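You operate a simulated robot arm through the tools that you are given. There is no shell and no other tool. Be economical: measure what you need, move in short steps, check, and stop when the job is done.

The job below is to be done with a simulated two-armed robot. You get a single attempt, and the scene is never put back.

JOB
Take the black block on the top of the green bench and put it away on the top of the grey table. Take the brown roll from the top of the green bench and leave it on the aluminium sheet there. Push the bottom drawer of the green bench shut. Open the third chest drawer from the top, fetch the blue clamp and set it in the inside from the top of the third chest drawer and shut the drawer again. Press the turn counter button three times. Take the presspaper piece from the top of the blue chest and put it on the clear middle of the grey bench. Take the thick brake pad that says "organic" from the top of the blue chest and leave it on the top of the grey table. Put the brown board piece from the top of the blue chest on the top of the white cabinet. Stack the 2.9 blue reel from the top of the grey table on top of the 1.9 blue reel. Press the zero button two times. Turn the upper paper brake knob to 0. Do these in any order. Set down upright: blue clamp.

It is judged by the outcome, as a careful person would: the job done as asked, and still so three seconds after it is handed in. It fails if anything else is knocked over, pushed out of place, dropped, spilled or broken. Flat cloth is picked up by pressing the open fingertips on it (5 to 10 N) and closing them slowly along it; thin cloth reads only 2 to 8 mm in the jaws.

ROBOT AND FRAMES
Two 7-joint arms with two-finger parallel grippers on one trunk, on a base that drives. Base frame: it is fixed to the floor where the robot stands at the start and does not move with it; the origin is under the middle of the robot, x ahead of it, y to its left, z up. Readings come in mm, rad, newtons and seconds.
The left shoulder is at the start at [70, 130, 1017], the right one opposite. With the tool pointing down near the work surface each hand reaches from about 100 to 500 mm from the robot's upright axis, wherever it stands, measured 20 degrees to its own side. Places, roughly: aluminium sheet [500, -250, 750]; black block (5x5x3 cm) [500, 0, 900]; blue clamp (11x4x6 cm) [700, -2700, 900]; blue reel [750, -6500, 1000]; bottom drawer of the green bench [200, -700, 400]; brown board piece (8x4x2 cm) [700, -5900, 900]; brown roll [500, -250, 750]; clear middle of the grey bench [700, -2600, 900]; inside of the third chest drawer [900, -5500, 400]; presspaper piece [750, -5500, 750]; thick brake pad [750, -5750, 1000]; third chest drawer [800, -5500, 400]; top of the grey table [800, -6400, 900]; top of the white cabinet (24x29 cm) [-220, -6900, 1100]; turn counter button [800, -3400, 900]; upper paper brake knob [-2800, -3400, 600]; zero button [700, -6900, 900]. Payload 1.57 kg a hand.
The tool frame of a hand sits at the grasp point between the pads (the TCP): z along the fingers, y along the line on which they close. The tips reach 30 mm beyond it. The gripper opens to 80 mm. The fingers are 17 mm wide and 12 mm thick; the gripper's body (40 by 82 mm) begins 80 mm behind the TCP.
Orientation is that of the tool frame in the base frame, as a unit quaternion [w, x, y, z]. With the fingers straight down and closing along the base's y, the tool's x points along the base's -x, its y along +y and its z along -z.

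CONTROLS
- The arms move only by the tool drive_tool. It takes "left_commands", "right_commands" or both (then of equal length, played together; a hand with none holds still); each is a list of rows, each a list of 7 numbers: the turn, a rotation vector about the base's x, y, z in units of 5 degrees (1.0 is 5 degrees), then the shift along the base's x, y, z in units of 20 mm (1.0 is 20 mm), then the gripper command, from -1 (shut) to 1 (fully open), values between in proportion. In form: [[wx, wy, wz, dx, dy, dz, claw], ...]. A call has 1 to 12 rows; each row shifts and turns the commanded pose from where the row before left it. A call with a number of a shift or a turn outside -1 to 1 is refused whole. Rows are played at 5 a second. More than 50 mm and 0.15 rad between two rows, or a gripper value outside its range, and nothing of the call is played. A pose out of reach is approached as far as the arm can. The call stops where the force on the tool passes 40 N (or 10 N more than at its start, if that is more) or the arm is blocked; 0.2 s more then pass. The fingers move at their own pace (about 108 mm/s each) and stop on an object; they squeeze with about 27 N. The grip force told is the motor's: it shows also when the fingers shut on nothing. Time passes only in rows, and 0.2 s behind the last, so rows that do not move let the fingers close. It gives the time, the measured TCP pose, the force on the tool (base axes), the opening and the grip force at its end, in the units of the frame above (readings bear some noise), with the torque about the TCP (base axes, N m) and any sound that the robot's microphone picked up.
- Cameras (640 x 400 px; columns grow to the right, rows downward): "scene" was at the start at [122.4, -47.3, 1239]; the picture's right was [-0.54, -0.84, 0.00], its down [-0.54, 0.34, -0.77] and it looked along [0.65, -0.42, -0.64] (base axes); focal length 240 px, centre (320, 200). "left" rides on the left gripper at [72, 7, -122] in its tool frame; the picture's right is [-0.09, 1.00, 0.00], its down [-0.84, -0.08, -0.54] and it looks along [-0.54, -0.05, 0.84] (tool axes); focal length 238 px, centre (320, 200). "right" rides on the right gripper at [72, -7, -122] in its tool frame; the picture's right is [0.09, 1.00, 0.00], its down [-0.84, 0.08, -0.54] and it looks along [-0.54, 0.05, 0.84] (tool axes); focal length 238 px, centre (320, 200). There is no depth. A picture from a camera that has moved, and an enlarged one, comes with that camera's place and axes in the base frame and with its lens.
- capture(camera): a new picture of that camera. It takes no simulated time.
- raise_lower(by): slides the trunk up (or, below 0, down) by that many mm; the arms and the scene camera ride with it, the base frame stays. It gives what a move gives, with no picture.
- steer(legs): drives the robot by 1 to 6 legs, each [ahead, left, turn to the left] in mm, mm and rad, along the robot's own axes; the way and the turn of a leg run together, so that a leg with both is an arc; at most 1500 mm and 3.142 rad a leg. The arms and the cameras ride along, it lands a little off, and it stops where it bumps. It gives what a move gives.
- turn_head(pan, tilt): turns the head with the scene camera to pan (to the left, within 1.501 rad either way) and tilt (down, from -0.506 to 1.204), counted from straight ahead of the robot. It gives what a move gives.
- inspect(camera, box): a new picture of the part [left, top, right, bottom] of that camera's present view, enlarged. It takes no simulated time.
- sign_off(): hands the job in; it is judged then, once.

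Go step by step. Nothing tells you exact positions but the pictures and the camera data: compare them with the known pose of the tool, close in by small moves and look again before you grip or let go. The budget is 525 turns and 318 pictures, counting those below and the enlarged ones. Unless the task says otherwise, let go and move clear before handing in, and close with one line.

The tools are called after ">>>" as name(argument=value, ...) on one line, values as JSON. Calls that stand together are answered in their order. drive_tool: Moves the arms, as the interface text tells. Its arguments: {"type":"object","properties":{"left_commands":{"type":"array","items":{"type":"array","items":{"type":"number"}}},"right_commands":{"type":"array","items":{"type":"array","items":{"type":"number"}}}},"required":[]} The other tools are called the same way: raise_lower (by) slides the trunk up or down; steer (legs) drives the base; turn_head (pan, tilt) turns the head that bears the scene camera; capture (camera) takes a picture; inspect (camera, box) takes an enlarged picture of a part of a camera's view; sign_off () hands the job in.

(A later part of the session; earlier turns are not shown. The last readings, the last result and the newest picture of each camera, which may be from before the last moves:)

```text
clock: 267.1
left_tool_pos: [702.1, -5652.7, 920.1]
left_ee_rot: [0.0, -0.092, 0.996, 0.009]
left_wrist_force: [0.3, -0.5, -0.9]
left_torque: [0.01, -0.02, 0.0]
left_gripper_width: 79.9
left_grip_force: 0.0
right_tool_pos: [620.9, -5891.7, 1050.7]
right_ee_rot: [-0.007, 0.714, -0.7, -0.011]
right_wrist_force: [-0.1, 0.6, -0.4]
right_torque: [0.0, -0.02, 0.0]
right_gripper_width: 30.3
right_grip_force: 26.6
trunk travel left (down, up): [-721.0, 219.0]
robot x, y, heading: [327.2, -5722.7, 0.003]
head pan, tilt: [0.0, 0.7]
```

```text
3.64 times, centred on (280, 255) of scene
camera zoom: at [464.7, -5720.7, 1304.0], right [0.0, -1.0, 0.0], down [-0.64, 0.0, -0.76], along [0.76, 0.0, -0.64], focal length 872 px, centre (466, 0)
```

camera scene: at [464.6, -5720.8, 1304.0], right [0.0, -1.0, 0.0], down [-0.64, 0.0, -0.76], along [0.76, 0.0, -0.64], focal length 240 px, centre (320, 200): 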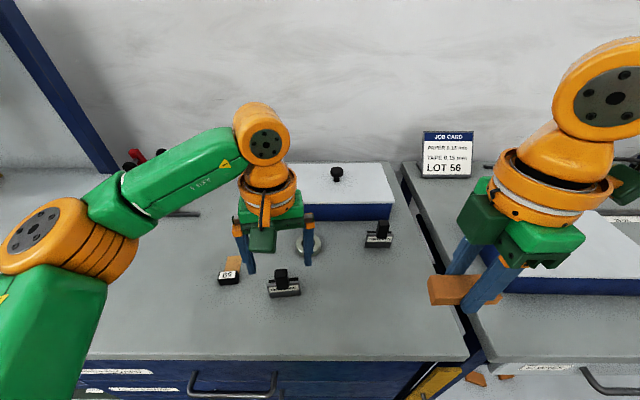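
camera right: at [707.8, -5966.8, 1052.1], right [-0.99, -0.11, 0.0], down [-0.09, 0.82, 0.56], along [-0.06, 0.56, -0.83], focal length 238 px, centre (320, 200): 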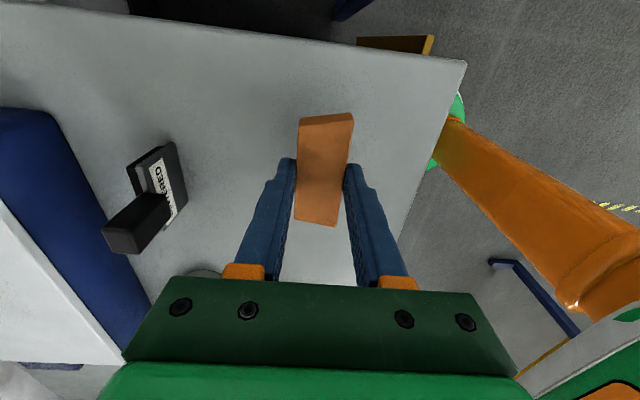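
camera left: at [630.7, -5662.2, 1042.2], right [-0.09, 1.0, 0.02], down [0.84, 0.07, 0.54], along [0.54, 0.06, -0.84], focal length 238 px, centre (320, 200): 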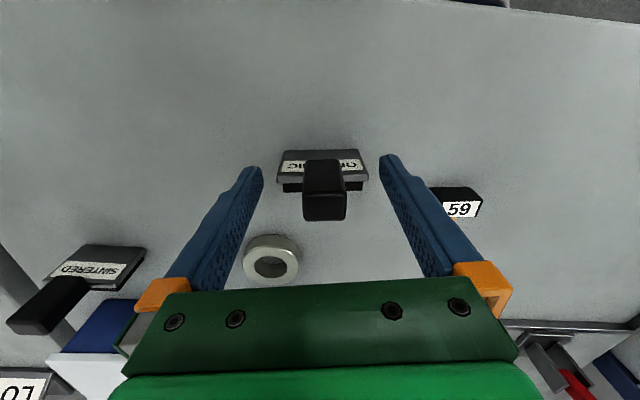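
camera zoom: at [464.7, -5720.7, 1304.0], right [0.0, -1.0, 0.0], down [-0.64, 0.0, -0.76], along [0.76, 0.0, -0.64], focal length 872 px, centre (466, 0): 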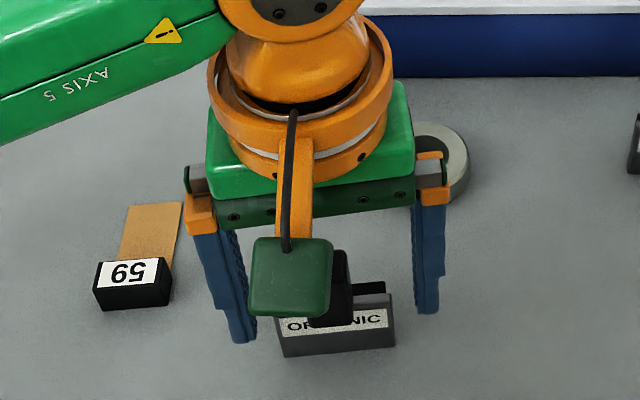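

>>> drive_tool(left_commands=[[0, 0, 0, 0.1, 0, -0.2, 1], [0, 0, 0, 0, 0, 0, -1], [0, 0, 0, 0, 0, 0, -1], [0, 0, 0, 0, 0, 0, -1], [0, 0, 0, 0, 0, 0, -1]])

>>> drive_tool(left_commands=[[0, 0, 0, 0, 0, 1, -1], [0, 0, 0, 0, 0, 1, -1], [0, 0, 0, 0, 0, 0, -1]])

>>> capture(camera="left")

```text
clock: 268.3
left_tool_pos: [704.5, -5653.8, 917.1]
left_ee_rot: [0.0, -0.091, 0.996, 0.009]
left_wrist_force: [0.1, 0.0, 0.1]
left_torque: [-0.08, -0.02, 0.0]
left_gripper_width: 59.5
left_grip_force: 26.8
right_tool_pos: [620.0, -5892.8, 1051.8]
right_ee_rot: [-0.007, 0.715, -0.699, -0.009]
right_wrist_force: [0.8, -0.3, 0.5]
right_torque: [-0.03, -0.02, 0.0]
right_gripper_width: 30.6
right_grip_force: 27.1
trunk travel left (down, up): [-721.0, 219.0]
robot x, y, heading: [327.2, -5718.9, 0.006]
head pan, tilt: [0.0, 0.7]
```

```text
clock: 269.1
left_tool_pos: [704.2, -5653.2, 956.7]
left_ee_rot: [0.0, -0.092, 0.996, 0.009]
left_wrist_force: [0.0, 0.7, -2.0]
left_torque: [0.01, 0.0, 0.02]
left_gripper_width: 59.6
left_grip_force: 27.1
right_tool_pos: [620.1, -5892.3, 1051.3]
right_ee_rot: [-0.007, 0.714, -0.7, -0.01]
right_wrist_force: [-0.4, 0.0, -0.9]
right_torque: [-0.01, -0.02, 0.02]
right_gripper_width: 30.7
right_grip_force: 26.7
trunk travel left (down, up): [-721.0, 219.0]
robot x, y, heading: [328.8, -5720.6, 0.007]
head pan, tilt: [0.0, 0.7]
```

```text
203 pictures are left
camera left: at [632.6, -5661.9, 1078.2], right [-0.09, 1.0, 0.02], down [0.84, 0.07, 0.54], along [0.54, 0.06, -0.84], focal length 238 px, centre (320, 200)
```

left: 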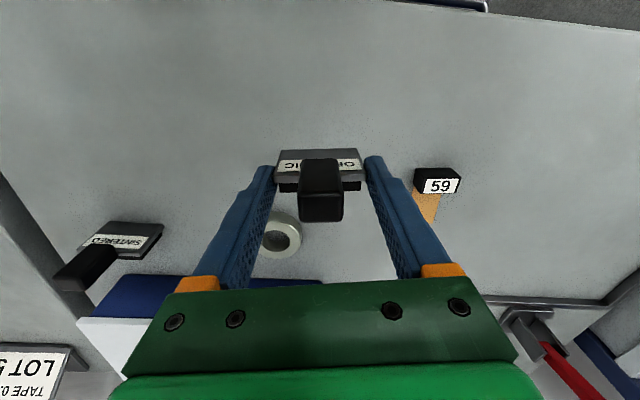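

It holds the block ends near the fingertips; I set it back and take a deeper grip for safety.

>>> drive_tool(left_commands=[[0, 0, 0, 0, 0, -1, -1], [0, 0, 0, 0, 0, -0.95, -1], [0, 0, 0, 0, 0, 0, -1], [0, 0, 0, 0, 0, 0, 1], [0, 0, 0, 0, 0, 0, 1], [0, 0, 0, 0, 0, -0.6, 1], [0, 0, 0, 0, 0, 0, 1], [0, 0, 0, 0, 0, 0, -1], [0, 0, 0, 0, 0, 0, -1], [0, 0, 0, 0, 0, 0, -1]])

>>> drive_tool(left_commands=[[0, 0, 0, 0, 0, 1, -1], [0, 0, 0, 0, 0, 1, -1], [0, 0, 0, 0, 0, 0, -1]])

>>> inspect(camera="left", box=[220, 120, 420, 260])

```text
clock: 271.3
left_tool_pos: [703.9, -5653.6, 905.4]
left_ee_rot: [0.0, -0.092, 0.996, 0.009]
left_wrist_force: [0.5, -0.7, 0.1]
left_torque: [-0.08, 0.01, 0.05]
left_gripper_width: 59.6
left_grip_force: 26.8
right_tool_pos: [621.2, -5892.2, 1053.1]
right_ee_rot: [-0.007, 0.714, -0.7, -0.01]
right_wrist_force: [-0.5, -0.4, -0.8]
right_torque: [-0.05, 0.01, -0.02]
right_gripper_width: 30.5
right_grip_force: 26.9
trunk travel left (down, up): [-721.0, 219.0]
robot x, y, heading: [330.5, -5720.8, 0.008]
head pan, tilt: [0.0, 0.7]
```

```text
clock: 272.1
left_tool_pos: [705.1, -5653.3, 944.4]
left_ee_rot: [-0.001, -0.091, 0.996, 0.008]
left_wrist_force: [-0.4, -0.7, -1.2]
left_torque: [-0.06, 0.0, -0.01]
left_gripper_width: 59.6
left_grip_force: 26.3
right_tool_pos: [621.6, -5891.7, 1051.6]
right_ee_rot: [-0.007, 0.714, -0.7, -0.01]
right_wrist_force: [-0.6, 0.0, -1.2]
right_torque: [0.03, 0.0, -0.03]
right_gripper_width: 30.5
right_grip_force: 26.9
trunk travel left (down, up): [-721.0, 219.0]
robot x, y, heading: [328.9, -5722.6, 0.005]
head pan, tilt: [0.0, 0.7]
```

```text
2.86 times, centred on (320, 190) of left
camera zoom: at [633.7, -5662.2, 1066.2], right [-0.09, 1.0, 0.02], down [0.84, 0.07, 0.54], along [0.54, 0.06, -0.84], focal length 681 px, centre (320, 229)
```

zoom: 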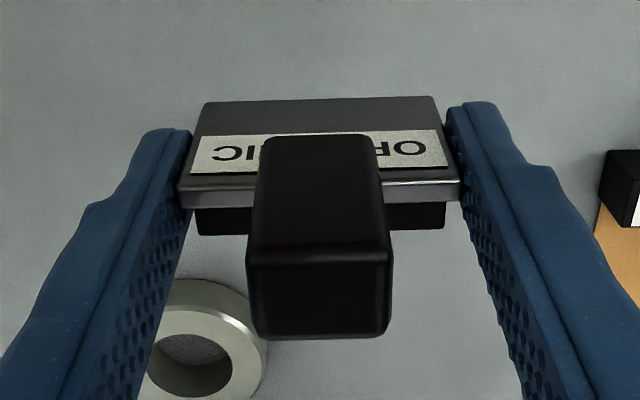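

Both items held. I tuck the hands in, back off and go toward the white cabinet, then turn to face it.

>>> drive_tool(left_commands=[[0, 0, 0, 0, 0, 1, -1], [0, 0, 0, 0, 0, 1, -1], [0, 0, 0, 0, 0, 1, -1], [0, 0, 0, 0, 0.5, 1, -1], [0, 0, 0, -1, 0.5, 0.5, -1], [0, 0, 0, -1, 0.5, 0, -1], [0, 0, 0, -1, 0.5, 0, -1], [0, 0, 0, -1, 0, 0, -1]])

>>> steer(legs=[[-580, 0, -0.006], [0, -580, 0]])

>>> raise_lower(by=120)

>>> turn_head(pan=-1.4, tilt=0.5)

>>> capture(camera="scene")

```text
clock: 273.9
left_tool_pos: [623.2, -5613.0, 1034.2]
left_ee_rot: [0.0, -0.092, 0.996, 0.009]
left_wrist_force: [-0.3, -0.4, -2.1]
left_torque: [-0.03, -0.01, -0.05]
left_gripper_width: 59.5
left_grip_force: 26.8
right_tool_pos: [619.8, -5892.3, 1051.7]
right_ee_rot: [-0.007, 0.715, -0.699, -0.009]
right_wrist_force: [0.0, 0.8, 0.3]
right_torque: [0.03, -0.03, -0.01]
right_gripper_width: 30.3
right_grip_force: 27.1
trunk travel left (down, up): [-721.0, 219.0]
robot x, y, heading: [325.8, -5723.1, 0.004]
head pan, tilt: [0.0, 0.7]
```

```text
clock: 280.1
left_tool_pos: [30.1, -6193.2, 1034.8]
left_ee_rot: [0.0, -0.078, 0.997, 0.007]
left_wrist_force: [-0.3, -0.1, -2.6]
left_torque: [-0.05, 0.01, 0.0]
left_gripper_width: 59.5
left_grip_force: 26.7
right_tool_pos: [19.4, -6471.9, 1053.3]
right_ee_rot: [0.007, -0.705, 0.709, 0.009]
right_wrist_force: [-0.5, -0.3, -0.6]
right_torque: [0.0, 0.02, -0.02]
right_gripper_width: 30.5
right_grip_force: 26.5
trunk travel left (down, up): [-721.0, 219.0]
robot x, y, heading: [-267.5, -6294.3, -0.018]
head pan, tilt: [0.0, 0.7]
```

```text
clock: 281.6
left_tool_pos: [30.0, -6193.2, 1154.0]
left_ee_rot: [-0.001, -0.077, 0.997, 0.009]
left_wrist_force: [0.8, -0.3, -2.5]
left_torque: [0.01, 0.03, -0.04]
left_gripper_width: 59.5
left_grip_force: 27.2
right_tool_pos: [20.0, -6472.6, 1171.1]
right_ee_rot: [0.007, -0.705, 0.71, 0.01]
right_wrist_force: [0.1, -0.1, 0.0]
right_torque: [-0.03, 0.0, 0.0]
right_gripper_width: 30.6
right_grip_force: 26.9
trunk travel left (down, up): [-841.0, 99.0]
robot x, y, heading: [-267.5, -6291.6, -0.02]
head pan, tilt: [0.0, 0.7]
```

```text
clock: 283.1
left_tool_pos: [29.1, -6193.0, 1154.9]
left_ee_rot: [0.0, -0.078, 0.997, 0.009]
left_wrist_force: [0.4, -1.0, -2.1]
left_torque: [0.0, 0.01, 0.01]
left_gripper_width: 59.8
left_grip_force: 26.4
right_tool_pos: [18.8, -6470.1, 1171.6]
right_ee_rot: [0.008, -0.704, 0.71, 0.01]
right_wrist_force: [0.4, -1.6, -0.9]
right_torque: [0.0, -0.03, -0.01]
right_gripper_width: 30.6
right_grip_force: 27.3
trunk travel left (down, up): [-841.0, 99.0]
robot x, y, heading: [-265.9, -6290.5, -0.024]
head pan, tilt: [-1.4, 0.499]
```

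```text
201 pictures are left
camera scene: at [-202.9, -6383.6, 1441.7], right [-0.99, -0.15, 0.0], down [-0.07, 0.47, -0.88], along [0.13, -0.87, -0.48], focal length 240 px, centre (320, 200)
```

scene: 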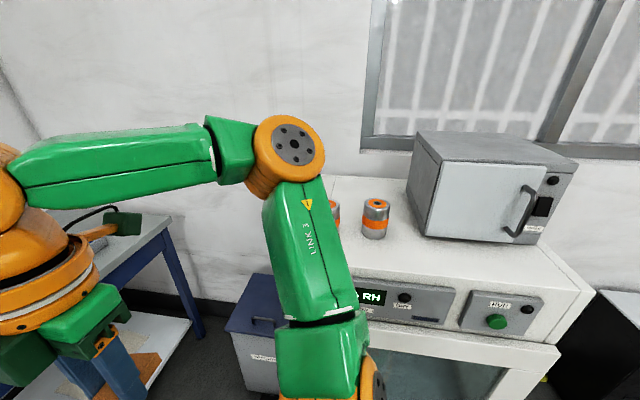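

>>> steer(legs=[[130, 120, 0], [0, 0, -1.548]])

>>> turn_head(pan=0, tilt=0.55)

>>> capture(camera="scene")

```text
clock: 288.3
left_tool_pos: [-22.5, -6464.0, 1154.2]
left_ee_rot: [0.006, 0.631, 0.776, 0.006]
left_wrist_force: [0.2, 0.9, -1.7]
left_torque: [0.0, 0.02, 0.01]
left_gripper_width: 59.3
left_grip_force: 26.7
right_tool_pos: [-302.0, -6467.8, 1171.3]
right_ee_rot: [0.011, -0.021, 1.0, 0.003]
right_wrist_force: [-0.9, -0.8, -0.9]
right_torque: [0.0, -0.01, -0.04]
right_gripper_width: 30.7
right_grip_force: 26.3
trunk travel left (down, up): [-841.0, 99.0]
robot x, y, heading: [-138.2, -6171.6, -1.543]
head pan, tilt: [-1.4, 0.499]
```

```text
clock: 289.9
left_tool_pos: [-22.6, -6465.9, 1153.6]
left_ee_rot: [0.006, 0.632, 0.775, 0.006]
left_wrist_force: [-0.3, 0.1, -2.8]
left_torque: [0.03, -0.02, -0.05]
left_gripper_width: 59.2
left_grip_force: 26.5
right_tool_pos: [-302.4, -6468.3, 1171.8]
right_ee_rot: [0.013, -0.021, 1.0, 0.002]
right_wrist_force: [0.1, -0.5, -0.2]
right_torque: [0.04, 0.0, 0.02]
right_gripper_width: 30.5
right_grip_force: 27.4
trunk travel left (down, up): [-841.0, 99.0]
robot x, y, heading: [-139.6, -6176.5, -1.542]
head pan, tilt: [0.0, 0.55]
```

```text
200 pictures are left
camera scene: at [-132.6, -6314.8, 1437.1], right [-1.0, -0.03, 0.0], down [-0.01, 0.52, -0.85], along [0.02, -0.85, -0.52], focal length 240 px, centre (320, 200)
```

scene: 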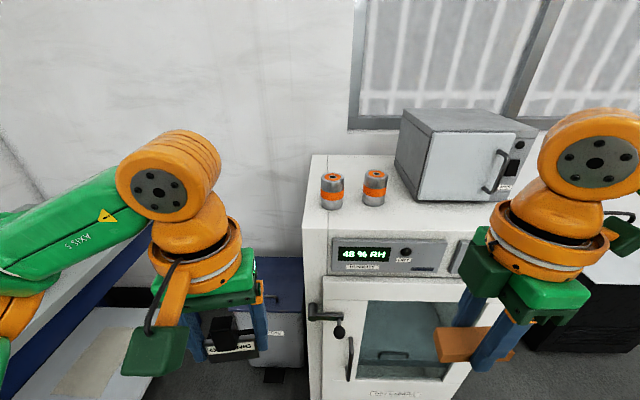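

The cabinet top is at z≈1067 with two cans at y≈-6882 and an oven on the right. I'll lay the board in front of the cans, near [-230,-6798].

>>> steer(legs=[[240, 80, -0.028]])

>>> capture(camera="scene")

>>> capture(camera="right")

```text
clock: 291.7
left_tool_pos: [49.4, -6706.4, 1155.5]
left_ee_rot: [0.008, 0.643, 0.766, 0.005]
left_wrist_force: [0.1, -0.3, -2.2]
left_torque: [-0.03, -0.01, -0.01]
left_gripper_width: 59.5
left_grip_force: 26.6
right_tool_pos: [-229.3, -6699.6, 1173.0]
right_ee_rot: [0.011, -0.007, 1.0, 0.0]
right_wrist_force: [-0.2, 0.0, 0.0]
right_torque: [0.0, 0.0, 0.0]
right_gripper_width: 30.7
right_grip_force: 26.6
trunk travel left (down, up): [-841.0, 99.0]
robot x, y, heading: [-56.0, -6414.0, -1.577]
head pan, tilt: [0.0, 0.55]
```

```text
199 pictures are left
camera scene: at [-55.1, -6550.7, 1437.4], right [-1.0, 0.0, 0.0], down [0.0, 0.52, -0.85], along [0.0, -0.85, -0.52], focal length 240 px, centre (320, 200)
```

scene: 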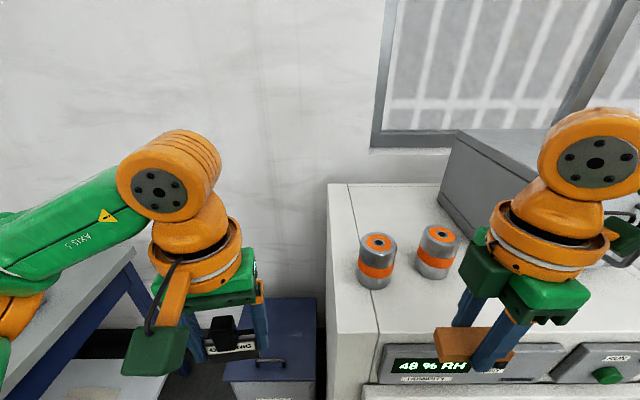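

```text
198 pictures are left
camera right: at [-303.7, -6707.4, 1292.5], right [-0.1, 0.99, 0.0], down [0.82, 0.09, 0.56], along [0.56, 0.06, -0.83], focal length 238 px, centre (320, 200)
```

right: 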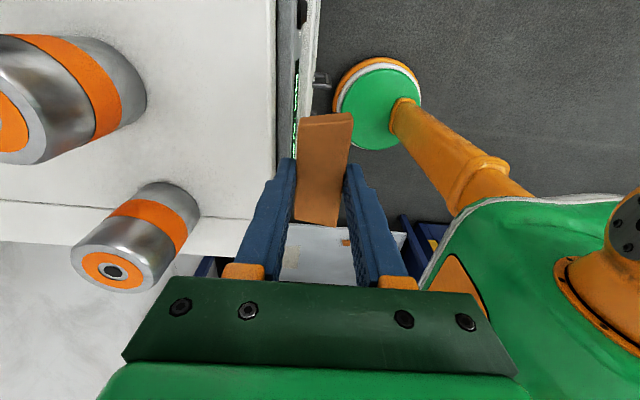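

>>> drive_tool(right_commands=[[0, 0, 0, 0, -0.9, 0, -1], [0, 0, 0, 0, -0.9, 0, -1], [0, 0, 0, 0, -0.9, 0, -1], [0, 0, 0, 0, -0.9, 0, -1], [0, 0, 0, 0, -0.7, 0, -1], [0, 0, 0, 0, 0, 0, -1]])

>>> capture(camera="right")

>>> inspect(camera="scene", box=[320, 170, 620, 390])

```text
clock: 293.1
left_tool_pos: [49.8, -6707.6, 1155.3]
left_ee_rot: [0.006, 0.643, 0.766, 0.007]
left_wrist_force: [0.5, -0.1, -1.7]
left_torque: [0.03, -0.01, -0.03]
left_gripper_width: 59.5
left_grip_force: 27.2
right_tool_pos: [-228.1, -6786.7, 1170.1]
right_ee_rot: [0.012, -0.007, 1.0, 0.001]
right_wrist_force: [0.4, -0.6, -0.3]
right_torque: [0.01, 0.01, -0.02]
right_gripper_width: 30.3
right_grip_force: 27.3
trunk travel left (down, up): [-841.0, 99.0]
robot x, y, heading: [-53.5, -6413.4, -1.575]
head pan, tilt: [0.0, 0.55]
```

```text
197 pictures are left
camera right: at [-303.0, -6795.8, 1290.7], right [-0.1, 0.99, 0.0], down [0.82, 0.09, 0.56], along [0.56, 0.06, -0.83], focal length 238 px, centre (320, 200)
```

right: 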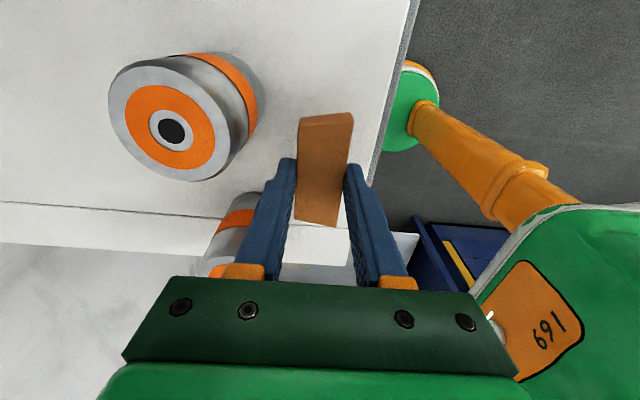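

```text
1.82 times, centred on (470, 280) of scene
camera zoom: at [-54.2, -6553.8, 1437.1], right [-1.0, 0.0, 0.0], down [0.0, 0.52, -0.85], along [0.0, -0.85, -0.52], focal length 436 px, centre (47, 54)
```

zoom: 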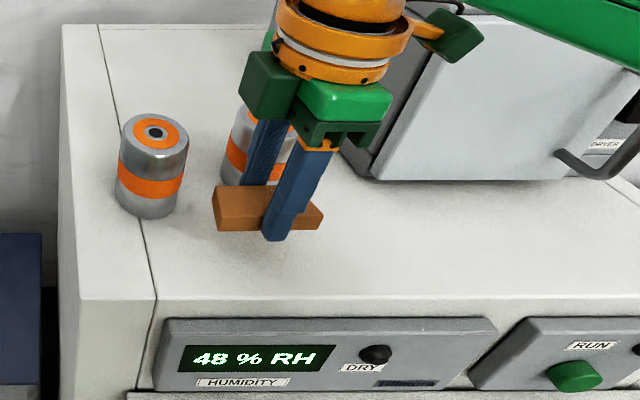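

>>> drive_tool(right_commands=[[0, 0, 0, 0, 0, -1, -1], [0, 0, 0, 0, 0, -0.9, -1], [0, 0, 0, 0, 0, 0, -1]])

>>> drive_tool(right_commands=[[0, 0, 0, 0, 0, -0.4, -1], [0, 0, 0, 0, 0, 0, -1]])

>>> drive_tool(right_commands=[[0, 0, 0, 0, 0, -0.4, -1], [0, 0, 0, 0, 0, 0, -1]])

```text
clock: 293.9
left_tool_pos: [50.4, -6708.0, 1154.4]
left_ee_rot: [0.006, 0.643, 0.766, 0.006]
left_wrist_force: [-0.2, 0.1, -1.1]
left_torque: [0.01, -0.02, -0.03]
left_gripper_width: 59.5
left_grip_force: 26.8
right_tool_pos: [-229.2, -6788.2, 1133.6]
right_ee_rot: [0.013, -0.006, 1.0, 0.001]
right_wrist_force: [0.4, 0.2, -0.7]
right_torque: [0.02, 0.02, -0.01]
right_gripper_width: 30.5
right_grip_force: 27.2
trunk travel left (down, up): [-841.0, 99.0]
robot x, y, heading: [-54.7, -6414.7, -1.576]
head pan, tilt: [0.0, 0.55]
```

```text
clock: 294.4
left_tool_pos: [51.2, -6704.5, 1155.4]
left_ee_rot: [0.007, 0.643, 0.766, 0.005]
left_wrist_force: [0.5, -0.8, -2.8]
left_torque: [0.02, -0.01, -0.03]
left_gripper_width: 59.4
left_grip_force: 27.3
right_tool_pos: [-228.6, -6786.3, 1130.5]
right_ee_rot: [0.011, -0.006, 1.0, -0.006]
right_wrist_force: [-3.3, -0.6, 19.2]
right_torque: [0.35, 0.2, 0.14]
right_gripper_width: 30.5
right_grip_force: 26.8
trunk travel left (down, up): [-841.0, 99.0]
robot x, y, heading: [-55.5, -6413.6, -1.575]
head pan, tilt: [0.0, 0.55]
stopped in row 2 (right hand): the force on the tool passed its limit at 44 N (the readings are from after the stop); the commanded pose is now the measured one
```

```text
clock: 294.7
left_tool_pos: [50.8, -6703.5, 1155.1]
left_ee_rot: [0.008, 0.644, 0.765, 0.005]
left_wrist_force: [-0.6, 0.1, -2.0]
left_torque: [-0.03, 0.01, -0.01]
left_gripper_width: 59.6
left_grip_force: 27.2
right_tool_pos: [-228.4, -6786.7, 1129.8]
right_ee_rot: [0.012, -0.006, 1.0, -0.011]
right_wrist_force: [-2.8, 2.0, 18.9]
right_torque: [0.46, 0.2, 0.11]
right_gripper_width: 30.8
right_grip_force: 26.7
trunk travel left (down, up): [-841.0, 99.0]
robot x, y, heading: [-50.0, -6413.1, -1.571]
head pan, tilt: [0.0, 0.55]
stopped in row 1 (right hand): the force on the tool passed its limit at 53 N (the readings are from after the stop); the commanded pose is now the measured one
```

>>> inspect(camera="scene", box=[320, 170, 620, 390])

>>> drive_tool(right_commands=[[0, 0, 0, 0, 0, 0.15, -0.1], [0, 0, 0, 0, 0, 0, 0.1], [0, 0, 0, 0, 0, 0, 0.1], [0, 0, 0, 0, 0, 1, 0.1], [0, 0, 0, 0, 0, 1, 0.1], [0, 0, 0, 0, 0, 1, 0.1], [0, 0, 0, 0, 0.5, 1, 0.1], [0, 0, 0, 0, 1, 0, 0.5], [0, 0, 0, 0, 1, 0, 1], [0, 0, 0, 0, 1, 0, 1]])

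>>> inspect(camera="scene", box=[320, 170, 620, 390])

```text
1.82 times, centred on (470, 280) of scene
camera zoom: at [-53.8, -6548.8, 1437.6], right [-1.0, 0.0, 0.0], down [0.0, 0.52, -0.85], along [0.0, -0.85, -0.52], focal length 436 px, centre (47, 54)
```

zoom: 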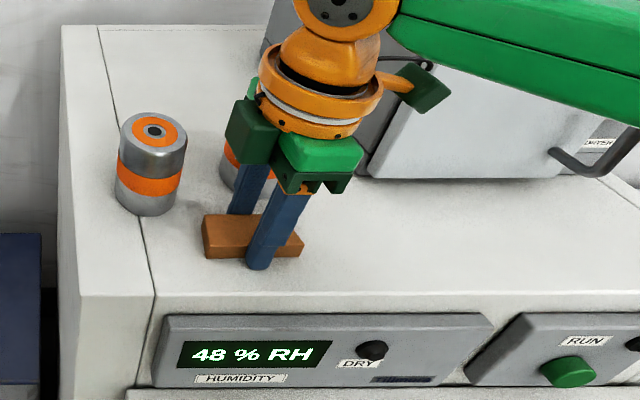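

```text
clock: 296.9
left_tool_pos: [51.1, -6707.6, 1153.8]
left_ee_rot: [0.007, 0.643, 0.766, 0.006]
left_wrist_force: [0.2, 0.1, -2.3]
left_torque: [0.0, -0.03, -0.01]
left_gripper_width: 59.4
left_grip_force: 27.3
right_tool_pos: [-227.6, -6721.3, 1211.7]
right_ee_rot: [0.013, -0.006, 1.0, -0.009]
right_wrist_force: [0.3, 0.0, 0.0]
right_torque: [0.0, -0.01, -0.03]
right_gripper_width: 80.1
right_grip_force: 0.0
trunk travel left (down, up): [-841.0, 99.0]
robot x, y, heading: [-53.3, -6414.4, -1.574]
head pan, tilt: [0.0, 0.55]
```

```text
1.82 times, centred on (470, 280) of scene
camera zoom: at [-54.4, -6553.1, 1437.2], right [-1.0, 0.0, 0.0], down [0.0, 0.52, -0.85], along [0.0, -0.85, -0.52], focal length 436 px, centre (47, 54)
```

zoom: 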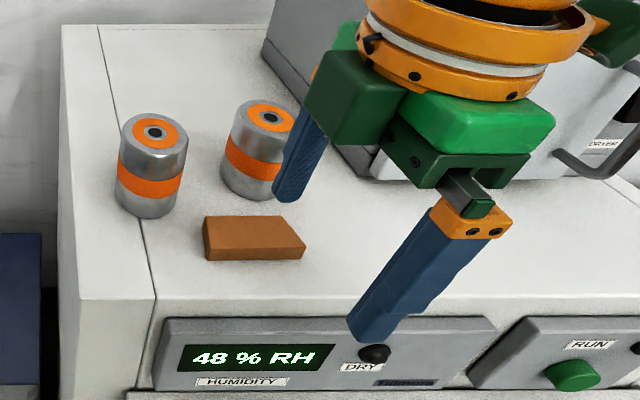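

The board lies well on the cabinet. I back off, turn back to face the grey table and approach it.

>>> steer(legs=[[-260, 0, 0], [0, 0, 1.574], [280, 0, 0], [0, -480, 0]])

>>> raise_lower(by=-120)

>>> turn_head(pan=0, tilt=0.75)

>>> capture(camera="scene")

```text
clock: 306.7
left_tool_pos: [526.8, -6516.5, 1153.6]
left_ee_rot: [0.0, -0.105, 0.994, 0.008]
left_wrist_force: [-0.3, 0.2, -2.6]
left_torque: [-0.06, -0.04, 0.01]
left_gripper_width: 59.7
left_grip_force: 26.9
right_tool_pos: [551.7, -6795.3, 1213.8]
right_ee_rot: [-0.015, 0.723, -0.69, -0.003]
right_wrist_force: [0.5, 0.3, 0.9]
right_torque: [0.01, -0.01, 0.0]
right_gripper_width: 80.0
right_grip_force: 0.1
trunk travel left (down, up): [-841.0, 99.0]
robot x, y, heading: [237.3, -6632.9, 0.026]
head pan, tilt: [0.0, 0.55]
```

```text
clock: 308.2
left_tool_pos: [527.6, -6519.6, 1034.4]
left_ee_rot: [0.0, -0.104, 0.995, 0.009]
left_wrist_force: [0.2, 0.5, -0.8]
left_torque: [0.01, 0.02, 0.01]
left_gripper_width: 59.6
left_grip_force: 26.9
right_tool_pos: [551.5, -6797.9, 1092.3]
right_ee_rot: [-0.016, 0.723, -0.69, -0.004]
right_wrist_force: [-0.4, -0.1, 0.4]
right_torque: [-0.02, -0.01, -0.02]
right_gripper_width: 79.9
right_grip_force: 0.1
trunk travel left (down, up): [-721.0, 219.0]
robot x, y, heading: [236.3, -6635.3, 0.033]
head pan, tilt: [0.0, 0.55]
```

```text
clock: 308.9
left_tool_pos: [527.3, -6520.1, 1034.7]
left_ee_rot: [0.001, -0.105, 0.994, 0.009]
left_wrist_force: [0.2, -0.3, -1.8]
left_torque: [0.01, 0.0, -0.04]
left_gripper_width: 59.4
left_grip_force: 27.4
right_tool_pos: [552.5, -6797.5, 1091.7]
right_ee_rot: [-0.015, 0.723, -0.69, -0.003]
right_wrist_force: [-0.4, 1.0, -0.2]
right_torque: [0.02, -0.02, 0.0]
right_gripper_width: 80.0
right_grip_force: 0.0
trunk travel left (down, up): [-721.0, 219.0]
robot x, y, heading: [237.0, -6632.5, 0.033]
head pan, tilt: [0.0, 0.75]
```

```text
193 pictures are left
camera scene: at [370.3, -6630.9, 1299.8], right [0.03, -1.0, 0.0], down [-0.68, -0.02, -0.73], along [0.73, 0.02, -0.68], focal length 240 px, centre (320, 200)
```

scene: 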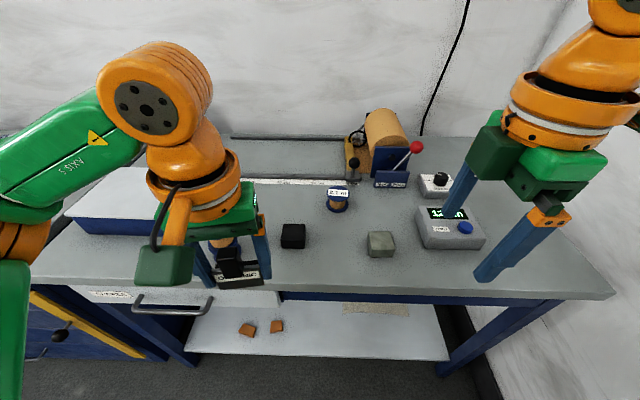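

>>> steer(legs=[[185, -15, -0.033]])

>>> capture(camera="scene")

>>> capture(camera="left")

```text
clock: 310.4
left_tool_pos: [717.8, -6541.9, 1034.6]
left_ee_rot: [0.001, -0.087, 0.996, 0.009]
left_wrist_force: [0.2, 1.3, -1.4]
left_torque: [-0.01, -0.02, 0.0]
left_gripper_width: 59.6
left_grip_force: 26.1
right_tool_pos: [731.8, -6820.5, 1092.6]
right_ee_rot: [-0.016, 0.711, -0.703, -0.002]
right_wrist_force: [-0.8, 0.5, 0.3]
right_torque: [0.05, -0.01, -0.02]
right_gripper_width: 79.9
right_grip_force: 0.0
trunk travel left (down, up): [-721.0, 219.0]
robot x, y, heading: [423.4, -6645.6, -0.005]
head pan, tilt: [0.0, 0.75]
```

```text
192 pictures are left
camera scene: at [555.4, -6648.2, 1300.0], right [0.0, -1.0, 0.0], down [-0.68, 0.0, -0.73], along [0.73, 0.0, -0.68], focal length 240 px, centre (320, 200)
```

scene: 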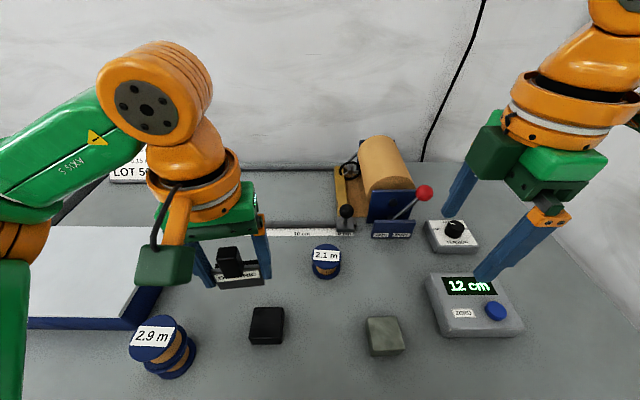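

```text
191 pictures are left
camera left: at [646.2, -6550.9, 1156.5], right [-0.08, 1.0, 0.02], down [0.84, 0.06, 0.54], along [0.54, 0.06, -0.84], focal length 238 px, centre (320, 200)
```

left: 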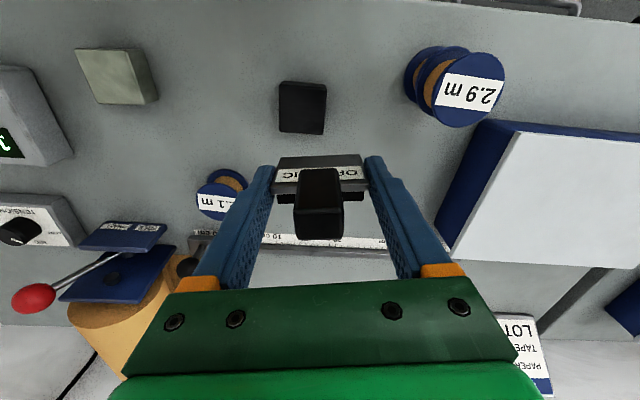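

>>> drive_tool(left_commands=[[0, 0, 0, 0.9, 0, -0.5, -1], [0, 0, 0, 0.9, 0, -0.8, -1], [0, 0, 0, 0.9, 0, -0.8, -1], [0, 0, 0, 0.9, 0, -0.8, -1], [0, 0, 0, 0, 0, -0.8, -1], [0, 0, 0, 0, 0, -0.8, -1], [0, 0, 0, 0, 0, 0, -1]])

>>> capture(camera="left")

```text
clock: 312.0
left_tool_pos: [792.4, -6541.1, 944.1]
left_ee_rot: [0.0, -0.087, 0.996, 0.009]
left_wrist_force: [0.2, 0.3, -2.2]
left_torque: [0.01, -0.03, -0.02]
left_gripper_width: 59.4
left_grip_force: 26.6
right_tool_pos: [734.2, -6820.5, 1091.7]
right_ee_rot: [-0.015, 0.712, -0.702, -0.003]
right_wrist_force: [0.5, 0.1, -0.1]
right_torque: [0.0, 0.01, 0.0]
right_gripper_width: 80.1
right_grip_force: 0.0
trunk travel left (down, up): [-721.0, 219.0]
robot x, y, heading: [425.8, -6646.9, -0.004]
head pan, tilt: [0.0, 0.75]
```

```text
190 pictures are left
camera left: at [720.6, -6551.9, 1066.2], right [-0.08, 1.0, 0.02], down [0.84, 0.06, 0.54], along [0.54, 0.06, -0.84], focal length 238 px, centre (320, 200)
```

left: 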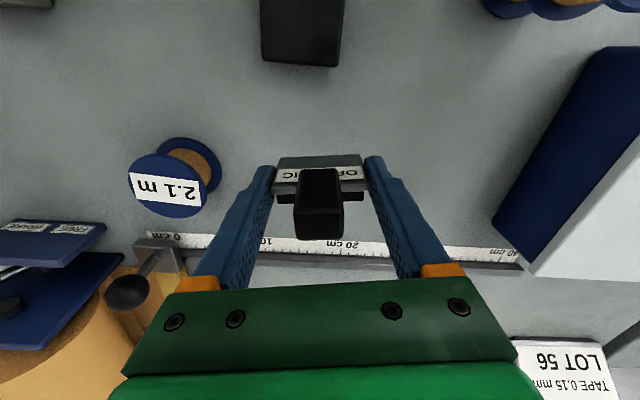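

Clear spot. I lower gently to contact.

>>> drive_tool(left_commands=[[0, 0, 0, 0, 0, -0.7, -1], [0, 0, 0, 0, 0, 0, -1]])

>>> drive_tool(left_commands=[[0, 0, 0, 0, 0, -0.25, -1], [0, 0, 0, 0, 0, 0, -1]])

>>> drive_tool(left_commands=[[0, 0, 0, 0, 0, -0.25, -1], [0, 0, 0, 0, 0, 0, -1]])

```text
clock: 312.6
left_tool_pos: [793.2, -6542.8, 931.4]
left_ee_rot: [0.0, -0.087, 0.996, 0.009]
left_wrist_force: [0.8, 0.6, -1.8]
left_torque: [0.0, 0.02, -0.02]
left_gripper_width: 59.7
left_grip_force: 26.7
right_tool_pos: [733.5, -6820.7, 1092.5]
right_ee_rot: [-0.015, 0.712, -0.702, -0.003]
right_wrist_force: [-0.6, -0.4, 0.2]
right_torque: [-0.03, 0.03, -0.01]
right_gripper_width: 80.1
right_grip_force: 0.1
trunk travel left (down, up): [-721.0, 219.0]
robot x, y, heading: [422.0, -6646.8, -0.003]
head pan, tilt: [0.0, 0.75]
```

```text
clock: 313.2
left_tool_pos: [792.0, -6543.3, 925.2]
left_ee_rot: [0.0, -0.087, 0.996, 0.008]
left_wrist_force: [-0.1, 1.4, -1.4]
left_torque: [-0.01, 0.02, -0.01]
left_gripper_width: 59.7
left_grip_force: 27.3
right_tool_pos: [733.9, -6821.7, 1092.3]
right_ee_rot: [-0.015, 0.711, -0.703, -0.004]
right_wrist_force: [0.8, 0.3, 0.2]
right_torque: [-0.02, 0.0, 0.0]
right_gripper_width: 80.1
right_grip_force: 0.0
trunk travel left (down, up): [-721.0, 219.0]
robot x, y, heading: [424.3, -6643.7, -0.005]
head pan, tilt: [0.0, 0.75]
```

```text
clock: 313.8
left_tool_pos: [792.3, -6542.4, 920.7]
left_ee_rot: [0.0, -0.087, 0.996, 0.008]
left_wrist_force: [-0.4, -0.1, -1.9]
left_torque: [-0.04, 0.01, -0.01]
left_gripper_width: 59.6
left_grip_force: 27.0
right_tool_pos: [734.8, -6821.1, 1092.3]
right_ee_rot: [-0.015, 0.711, -0.703, -0.003]
right_wrist_force: [-0.5, 0.0, 0.5]
right_torque: [-0.01, 0.01, -0.02]
right_gripper_width: 79.9
right_grip_force: 0.1
trunk travel left (down, up): [-721.0, 219.0]
robot x, y, heading: [428.1, -6649.6, -0.002]
head pan, tilt: [0.0, 0.75]
```

>>> drive_tool(left_commands=[[0, 0, 0, 0, 0, -0.2, -1], [0, 0, 0, 0, 0, 0, -1]])

>>> drive_tool(left_commands=[[0, 0, 0, 0, 0, -0.2, -1], [0, 0, 0, 0, 0, 0, -1]])

>>> drive_tool(left_commands=[[0, 0, 0, 0, 0, -0.2, -1], [0, 0, 0, 0, 0, 0, -1]])

```text
clock: 314.4
left_tool_pos: [793.0, -6542.6, 916.5]
left_ee_rot: [0.0, -0.087, 0.996, 0.009]
left_wrist_force: [0.0, -0.9, -2.5]
left_torque: [-0.02, -0.02, -0.01]
left_gripper_width: 59.7
left_grip_force: 26.8
right_tool_pos: [733.8, -6820.9, 1092.6]
right_ee_rot: [-0.015, 0.711, -0.703, -0.004]
right_wrist_force: [0.5, 0.2, -0.2]
right_torque: [-0.02, 0.01, -0.02]
right_gripper_width: 80.2
right_grip_force: 0.0
trunk travel left (down, up): [-721.0, 219.0]
robot x, y, heading: [426.4, -6645.5, -0.001]
head pan, tilt: [0.0, 0.75]
```

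```text
clock: 315.0
left_tool_pos: [791.7, -6542.1, 912.9]
left_ee_rot: [0.0, -0.087, 0.996, 0.009]
left_wrist_force: [1.0, 0.3, -1.9]
left_torque: [-0.04, 0.01, -0.01]
left_gripper_width: 59.5
left_grip_force: 26.9
right_tool_pos: [735.1, -6820.7, 1092.6]
right_ee_rot: [-0.015, 0.711, -0.703, -0.004]
right_wrist_force: [-0.5, -0.8, 0.4]
right_torque: [-0.02, 0.03, 0.01]
right_gripper_width: 80.2
right_grip_force: 0.0
trunk travel left (down, up): [-721.0, 219.0]
robot x, y, heading: [424.5, -6645.7, -0.005]
head pan, tilt: [0.0, 0.75]
```

```text
clock: 315.6
left_tool_pos: [791.2, -6542.1, 907.1]
left_ee_rot: [0.0, -0.086, 0.996, 0.009]
left_wrist_force: [0.2, 0.4, -2.0]
left_torque: [0.0, -0.03, 0.02]
left_gripper_width: 59.7
left_grip_force: 27.2
right_tool_pos: [734.1, -6820.3, 1091.4]
right_ee_rot: [-0.016, 0.711, -0.703, -0.003]
right_wrist_force: [-0.9, 0.3, 0.0]
right_torque: [0.0, 0.02, -0.02]
right_gripper_width: 80.0
right_grip_force: 0.0
trunk travel left (down, up): [-721.0, 219.0]
robot x, y, heading: [424.4, -6643.7, 0.001]
head pan, tilt: [0.0, 0.75]
```

>>> drive_tool(left_commands=[[0, 0, 0, 0, 0, -0.15, -1], [0, 0, 0, 0, 0, 0, -1]])

>>> drive_tool(left_commands=[[0, 0, 0, 0, 0, -0.15, -1], [0, 0, 0, 0, 0, 0, -1]])

>>> inspect(camera="left", box=[220, 120, 420, 260])

```text
clock: 316.2
left_tool_pos: [791.3, -6542.7, 906.8]
left_ee_rot: [0.001, -0.087, 0.996, 0.008]
left_wrist_force: [2.2, 1.0, 6.6]
left_torque: [-0.19, -0.08, 0.06]
left_gripper_width: 59.3
left_grip_force: 26.7
right_tool_pos: [733.5, -6823.3, 1092.7]
right_ee_rot: [-0.016, 0.711, -0.703, -0.003]
right_wrist_force: [0.2, 0.2, 0.9]
right_torque: [0.01, 0.02, -0.02]
right_gripper_width: 80.0
right_grip_force: 0.2
trunk travel left (down, up): [-721.0, 219.0]
robot x, y, heading: [425.1, -6646.3, -0.007]
head pan, tilt: [0.0, 0.75]
```

```text
clock: 316.8
left_tool_pos: [789.9, -6543.3, 904.3]
left_ee_rot: [0.002, -0.088, 0.996, 0.008]
left_wrist_force: [5.0, 3.1, 23.7]
left_torque: [-0.61, -0.27, 0.07]
left_gripper_width: 59.7
left_grip_force: 26.8
right_tool_pos: [732.0, -6821.6, 1094.1]
right_ee_rot: [-0.017, 0.712, -0.702, -0.002]
right_wrist_force: [-0.3, -0.6, -0.3]
right_torque: [-0.01, 0.0, -0.02]
right_gripper_width: 80.1
right_grip_force: 0.1
trunk travel left (down, up): [-721.0, 219.0]
robot x, y, heading: [421.3, -6646.7, -0.001]
head pan, tilt: [0.0, 0.75]
```

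```text
2.86 times, centred on (320, 190) of left
camera zoom: at [718.4, -6550.9, 1025.2], right [-0.08, 1.0, 0.02], down [0.84, 0.06, 0.55], along [0.54, 0.06, -0.84], focal length 681 px, centre (320, 229)
```

zoom: 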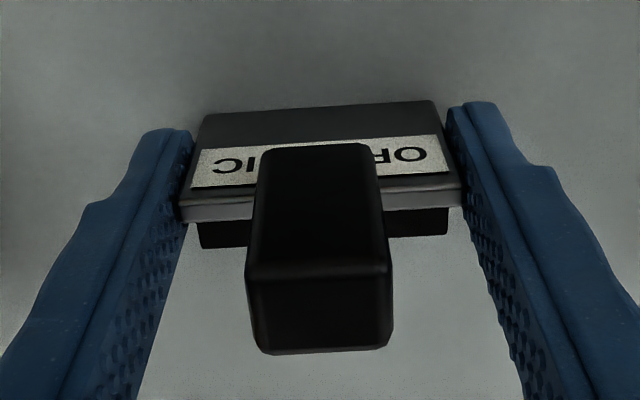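

>>> drive_tool(left_commands=[[0, 0, 0, 0, 0, 0.1, 0.7], [0, 0, 0, 0, 0, 0, 0.9], [0, 0, 0, 0, 0, 0, 1], [0, 0, 0, 0, 0, 1, 1], [0, 0, 0, 0, 0, 1, 1], [0, 0, 0, 0, 0, 1, 1], [0, 0, 0, 0, 0, 1, 1], [0, 0, 0, -0.5, 0, 1, 1], [0, 0, 0, -1, 0.5, 1, 1], [0, 0, 0, -1, 0.5, 0, 1]])

>>> capture(camera="scene")

>>> capture(camera="right")

```text
clock: 319.0
left_tool_pos: [739.8, -6520.5, 1023.5]
left_ee_rot: [0.002, -0.086, 0.996, 0.008]
left_wrist_force: [0.1, 0.3, 0.0]
left_torque: [0.0, 0.01, 0.01]
left_gripper_width: 80.0
left_grip_force: 0.0
right_tool_pos: [733.0, -6819.1, 1093.1]
right_ee_rot: [-0.016, 0.711, -0.703, -0.002]
right_wrist_force: [-0.7, 0.0, -0.8]
right_torque: [-0.04, -0.02, -0.01]
right_gripper_width: 79.9
right_grip_force: 0.0
trunk travel left (down, up): [-721.0, 219.0]
robot x, y, heading: [425.5, -6649.7, -0.007]
head pan, tilt: [0.0, 0.75]
```

```text
188 pictures are left
camera scene: at [557.0, -6647.7, 1299.8], right [0.0, -1.0, 0.0], down [-0.68, 0.0, -0.73], along [0.73, 0.0, -0.68], focal length 240 px, centre (320, 200)
```

scene: 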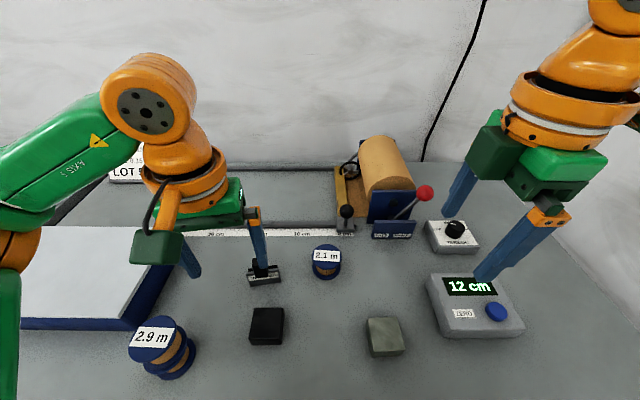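

```text
187 pictures are left
camera right: at [739.0, -6895.2, 1212.6], right [-0.99, -0.1, -0.02], down [-0.1, 0.82, 0.56], along [-0.04, 0.56, -0.83], focal length 238 px, centre (320, 200)
```

right: 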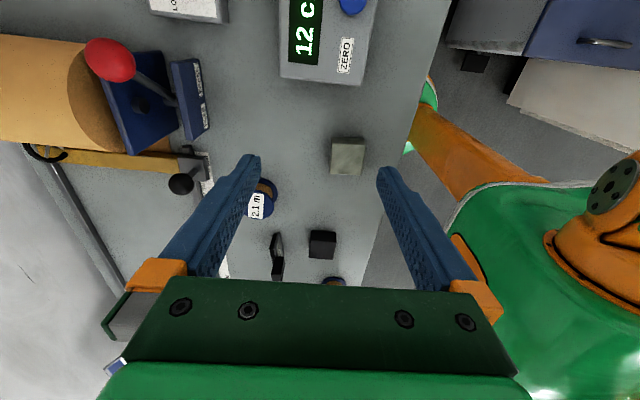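

The pad stands on the table. Next the blue ZERO button at about [715,-6923,917]; I bring the closed right hand above it.

>>> drive_tool(right_commands=[[0, 0, 0, -0.2, -0.9, 0, -1], [0, 0, 0, -0.2, -0.9, 0, -1], [0, 0, 0, -0.2, -0.9, 0, -1], [0, 0, 0, -0.2, -0.9, 0, -1], [0, 0, 0, -0.1, -0.9, -0.5, -1], [0, 0, 0, 0, -0.7, -1, -1], [0, 0, 0, 0, 0, -1, -1], [0, 0, 0, 0, 0, -1, -1], [0, 0, 0, 0, 0, -1, -1], [0, 0, 0, 0, 0, 0, -1]])

>>> capture(camera="right")

>>> capture(camera="scene")

```text
clock: 321.2
left_tool_pos: [740.8, -6520.7, 1023.7]
left_ee_rot: [0.001, -0.086, 0.996, 0.008]
left_wrist_force: [-0.6, 0.1, 0.3]
left_torque: [0.0, 0.01, -0.02]
left_gripper_width: 79.9
left_grip_force: 0.1
right_tool_pos: [715.3, -6925.0, 1001.9]
right_ee_rot: [-0.015, 0.711, -0.703, -0.003]
right_wrist_force: [-0.1, 0.3, 0.3]
right_torque: [0.0, -0.02, -0.02]
right_gripper_width: 0.0
right_grip_force: 21.4
trunk travel left (down, up): [-721.0, 219.0]
robot x, y, heading: [423.7, -6646.3, -0.006]
head pan, tilt: [0.0, 0.75]
```

```text
186 pictures are left
camera right: at [721.7, -7000.3, 1121.0], right [-0.99, -0.1, -0.02], down [-0.1, 0.82, 0.56], along [-0.04, 0.56, -0.83], focal length 238 px, centre (320, 200)
```

right: 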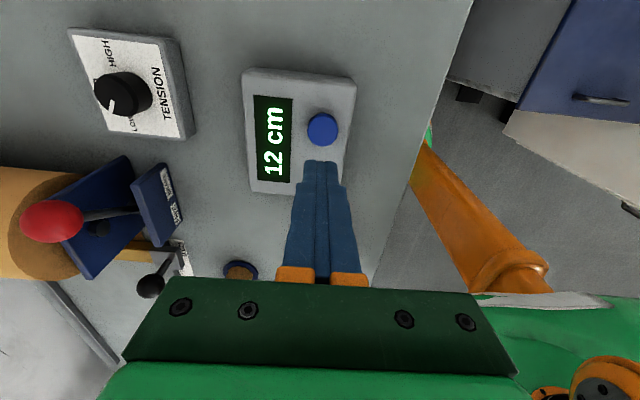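

```text
185 pictures are left
camera scene: at [557.5, -6648.4, 1299.7], right [0.0, -1.0, 0.0], down [-0.68, 0.0, -0.73], along [0.73, 0.0, -0.68], focal length 240 px, centre (320, 200)
```

scene: 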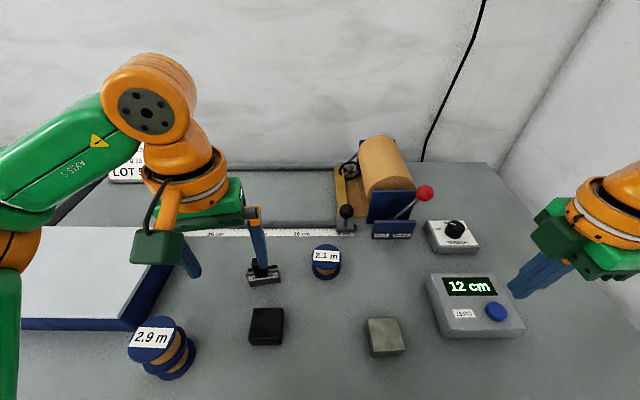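

>>> drive_tool(right_commands=[[0, 0, 0, 0.05, -0.35, -1, -1], [0, 0, 0, 0, 0, -1, -1], [0, 0, 0, 0, 0, -0.6, -1], [0, 0, 0, 0, 0, 0, -1]])

>>> capture(camera="right")

```text
clock: 322.2
left_tool_pos: [741.4, -6522.3, 1024.2]
left_ee_rot: [-0.001, -0.086, 0.996, 0.009]
left_wrist_force: [-0.3, -0.7, 0.0]
left_torque: [-0.01, 0.0, -0.04]
left_gripper_width: 79.9
left_grip_force: 0.1
right_tool_pos: [715.9, -6932.6, 949.4]
right_ee_rot: [-0.015, 0.711, -0.703, -0.003]
right_wrist_force: [-0.1, -0.5, 0.1]
right_torque: [0.0, 0.02, 0.04]
right_gripper_width: 0.2
right_grip_force: 21.3
trunk travel left (down, up): [-721.0, 219.0]
robot x, y, heading: [422.6, -6646.5, -0.008]
head pan, tilt: [0.0, 0.75]
```

```text
184 pictures are left
camera right: at [721.8, -7006.0, 1070.0], right [-0.99, -0.1, -0.02], down [-0.1, 0.82, 0.56], along [-0.04, 0.56, -0.83], focal length 238 px, centre (320, 200)
```

right: 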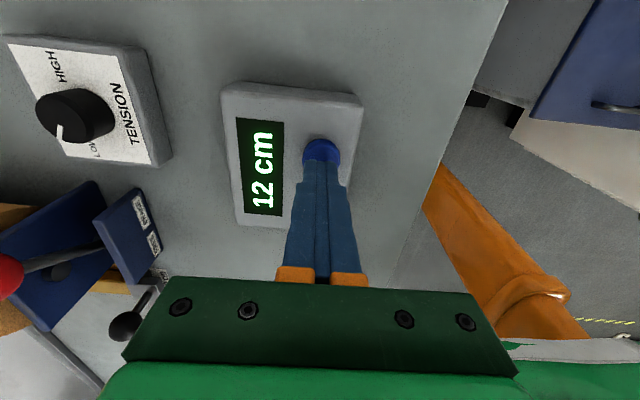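

>>> drive_tool(right_commands=[[0, 0, 0, 0, -0.2, -0.3, -1], [0, 0, 0, 0, 0, 0, -1]])

>>> drive_tool(right_commands=[[0, 0, 0, 0, 0, -0.2, -1], [0, 0, 0, 0, 0, 0, -1]])

```text
clock: 322.8
left_tool_pos: [740.1, -6522.0, 1023.0]
left_ee_rot: [0.0, -0.086, 0.996, 0.008]
left_wrist_force: [0.5, -0.3, -0.8]
left_torque: [-0.03, 0.03, -0.03]
left_gripper_width: 80.0
left_grip_force: 0.0
right_tool_pos: [716.7, -6935.5, 944.9]
right_ee_rot: [-0.015, 0.711, -0.703, -0.003]
right_wrist_force: [-0.4, 0.1, 0.1]
right_torque: [0.01, -0.01, 0.03]
right_gripper_width: 0.0
right_grip_force: 21.3
trunk travel left (down, up): [-721.0, 219.0]
robot x, y, heading: [425.4, -6648.9, -0.006]
head pan, tilt: [0.0, 0.75]
```

```text
clock: 323.4
left_tool_pos: [739.3, -6522.2, 1023.9]
left_ee_rot: [0.0, -0.087, 0.996, 0.008]
left_wrist_force: [0.1, 0.5, 1.3]
left_torque: [-0.01, -0.01, 0.0]
left_gripper_width: 80.1
left_grip_force: 0.1
right_tool_pos: [715.0, -6935.4, 939.9]
right_ee_rot: [-0.016, 0.711, -0.703, -0.002]
right_wrist_force: [-0.2, 0.5, 0.7]
right_torque: [-0.03, 0.0, 0.0]
right_gripper_width: 0.0
right_grip_force: 21.1
trunk travel left (down, up): [-721.0, 219.0]
robot x, y, heading: [423.3, -6646.3, -0.003]
head pan, tilt: [0.0, 0.75]
```

>>> drive_tool(right_commands=[[0, 0, 0, 0, 0, -0.2, -1], [0, 0, 0, 0, 0, 0, -1]])

>>> drive_tool(right_commands=[[0, 0, 0, 0, 0, -0.15, -1], [0, 0, 0, 0, 0, 0, -1]])

```text
clock: 324.0
left_tool_pos: [740.3, -6522.2, 1023.7]
left_ee_rot: [0.0, -0.086, 0.996, 0.007]
left_wrist_force: [-0.1, -0.4, 0.7]
left_torque: [0.01, -0.03, -0.01]
left_gripper_width: 80.2
left_grip_force: 0.0
right_tool_pos: [714.7, -6935.7, 936.0]
right_ee_rot: [-0.015, 0.712, -0.702, -0.002]
right_wrist_force: [-0.5, -0.2, 3.4]
right_torque: [0.0, 0.02, -0.02]
right_gripper_width: 0.0
right_grip_force: 21.9
trunk travel left (down, up): [-721.0, 219.0]
robot x, y, heading: [422.4, -6643.0, -0.008]
head pan, tilt: [0.0, 0.75]
heard: click
```

```text
clock: 324.6
left_tool_pos: [739.5, -6521.7, 1023.8]
left_ee_rot: [0.001, -0.086, 0.996, 0.008]
left_wrist_force: [-0.4, 0.3, -0.2]
left_torque: [0.0, 0.01, -0.01]
left_gripper_width: 79.8
left_grip_force: 0.0
right_tool_pos: [714.0, -6934.8, 934.0]
right_ee_rot: [-0.015, 0.711, -0.703, -0.002]
right_wrist_force: [3.5, -4.8, 15.9]
right_torque: [-0.07, -0.03, 0.01]
right_gripper_width: 0.0
right_grip_force: 21.9
trunk travel left (down, up): [-721.0, 219.0]
robot x, y, heading: [426.1, -6645.8, -0.006]
head pan, tilt: [0.0, 0.75]
```

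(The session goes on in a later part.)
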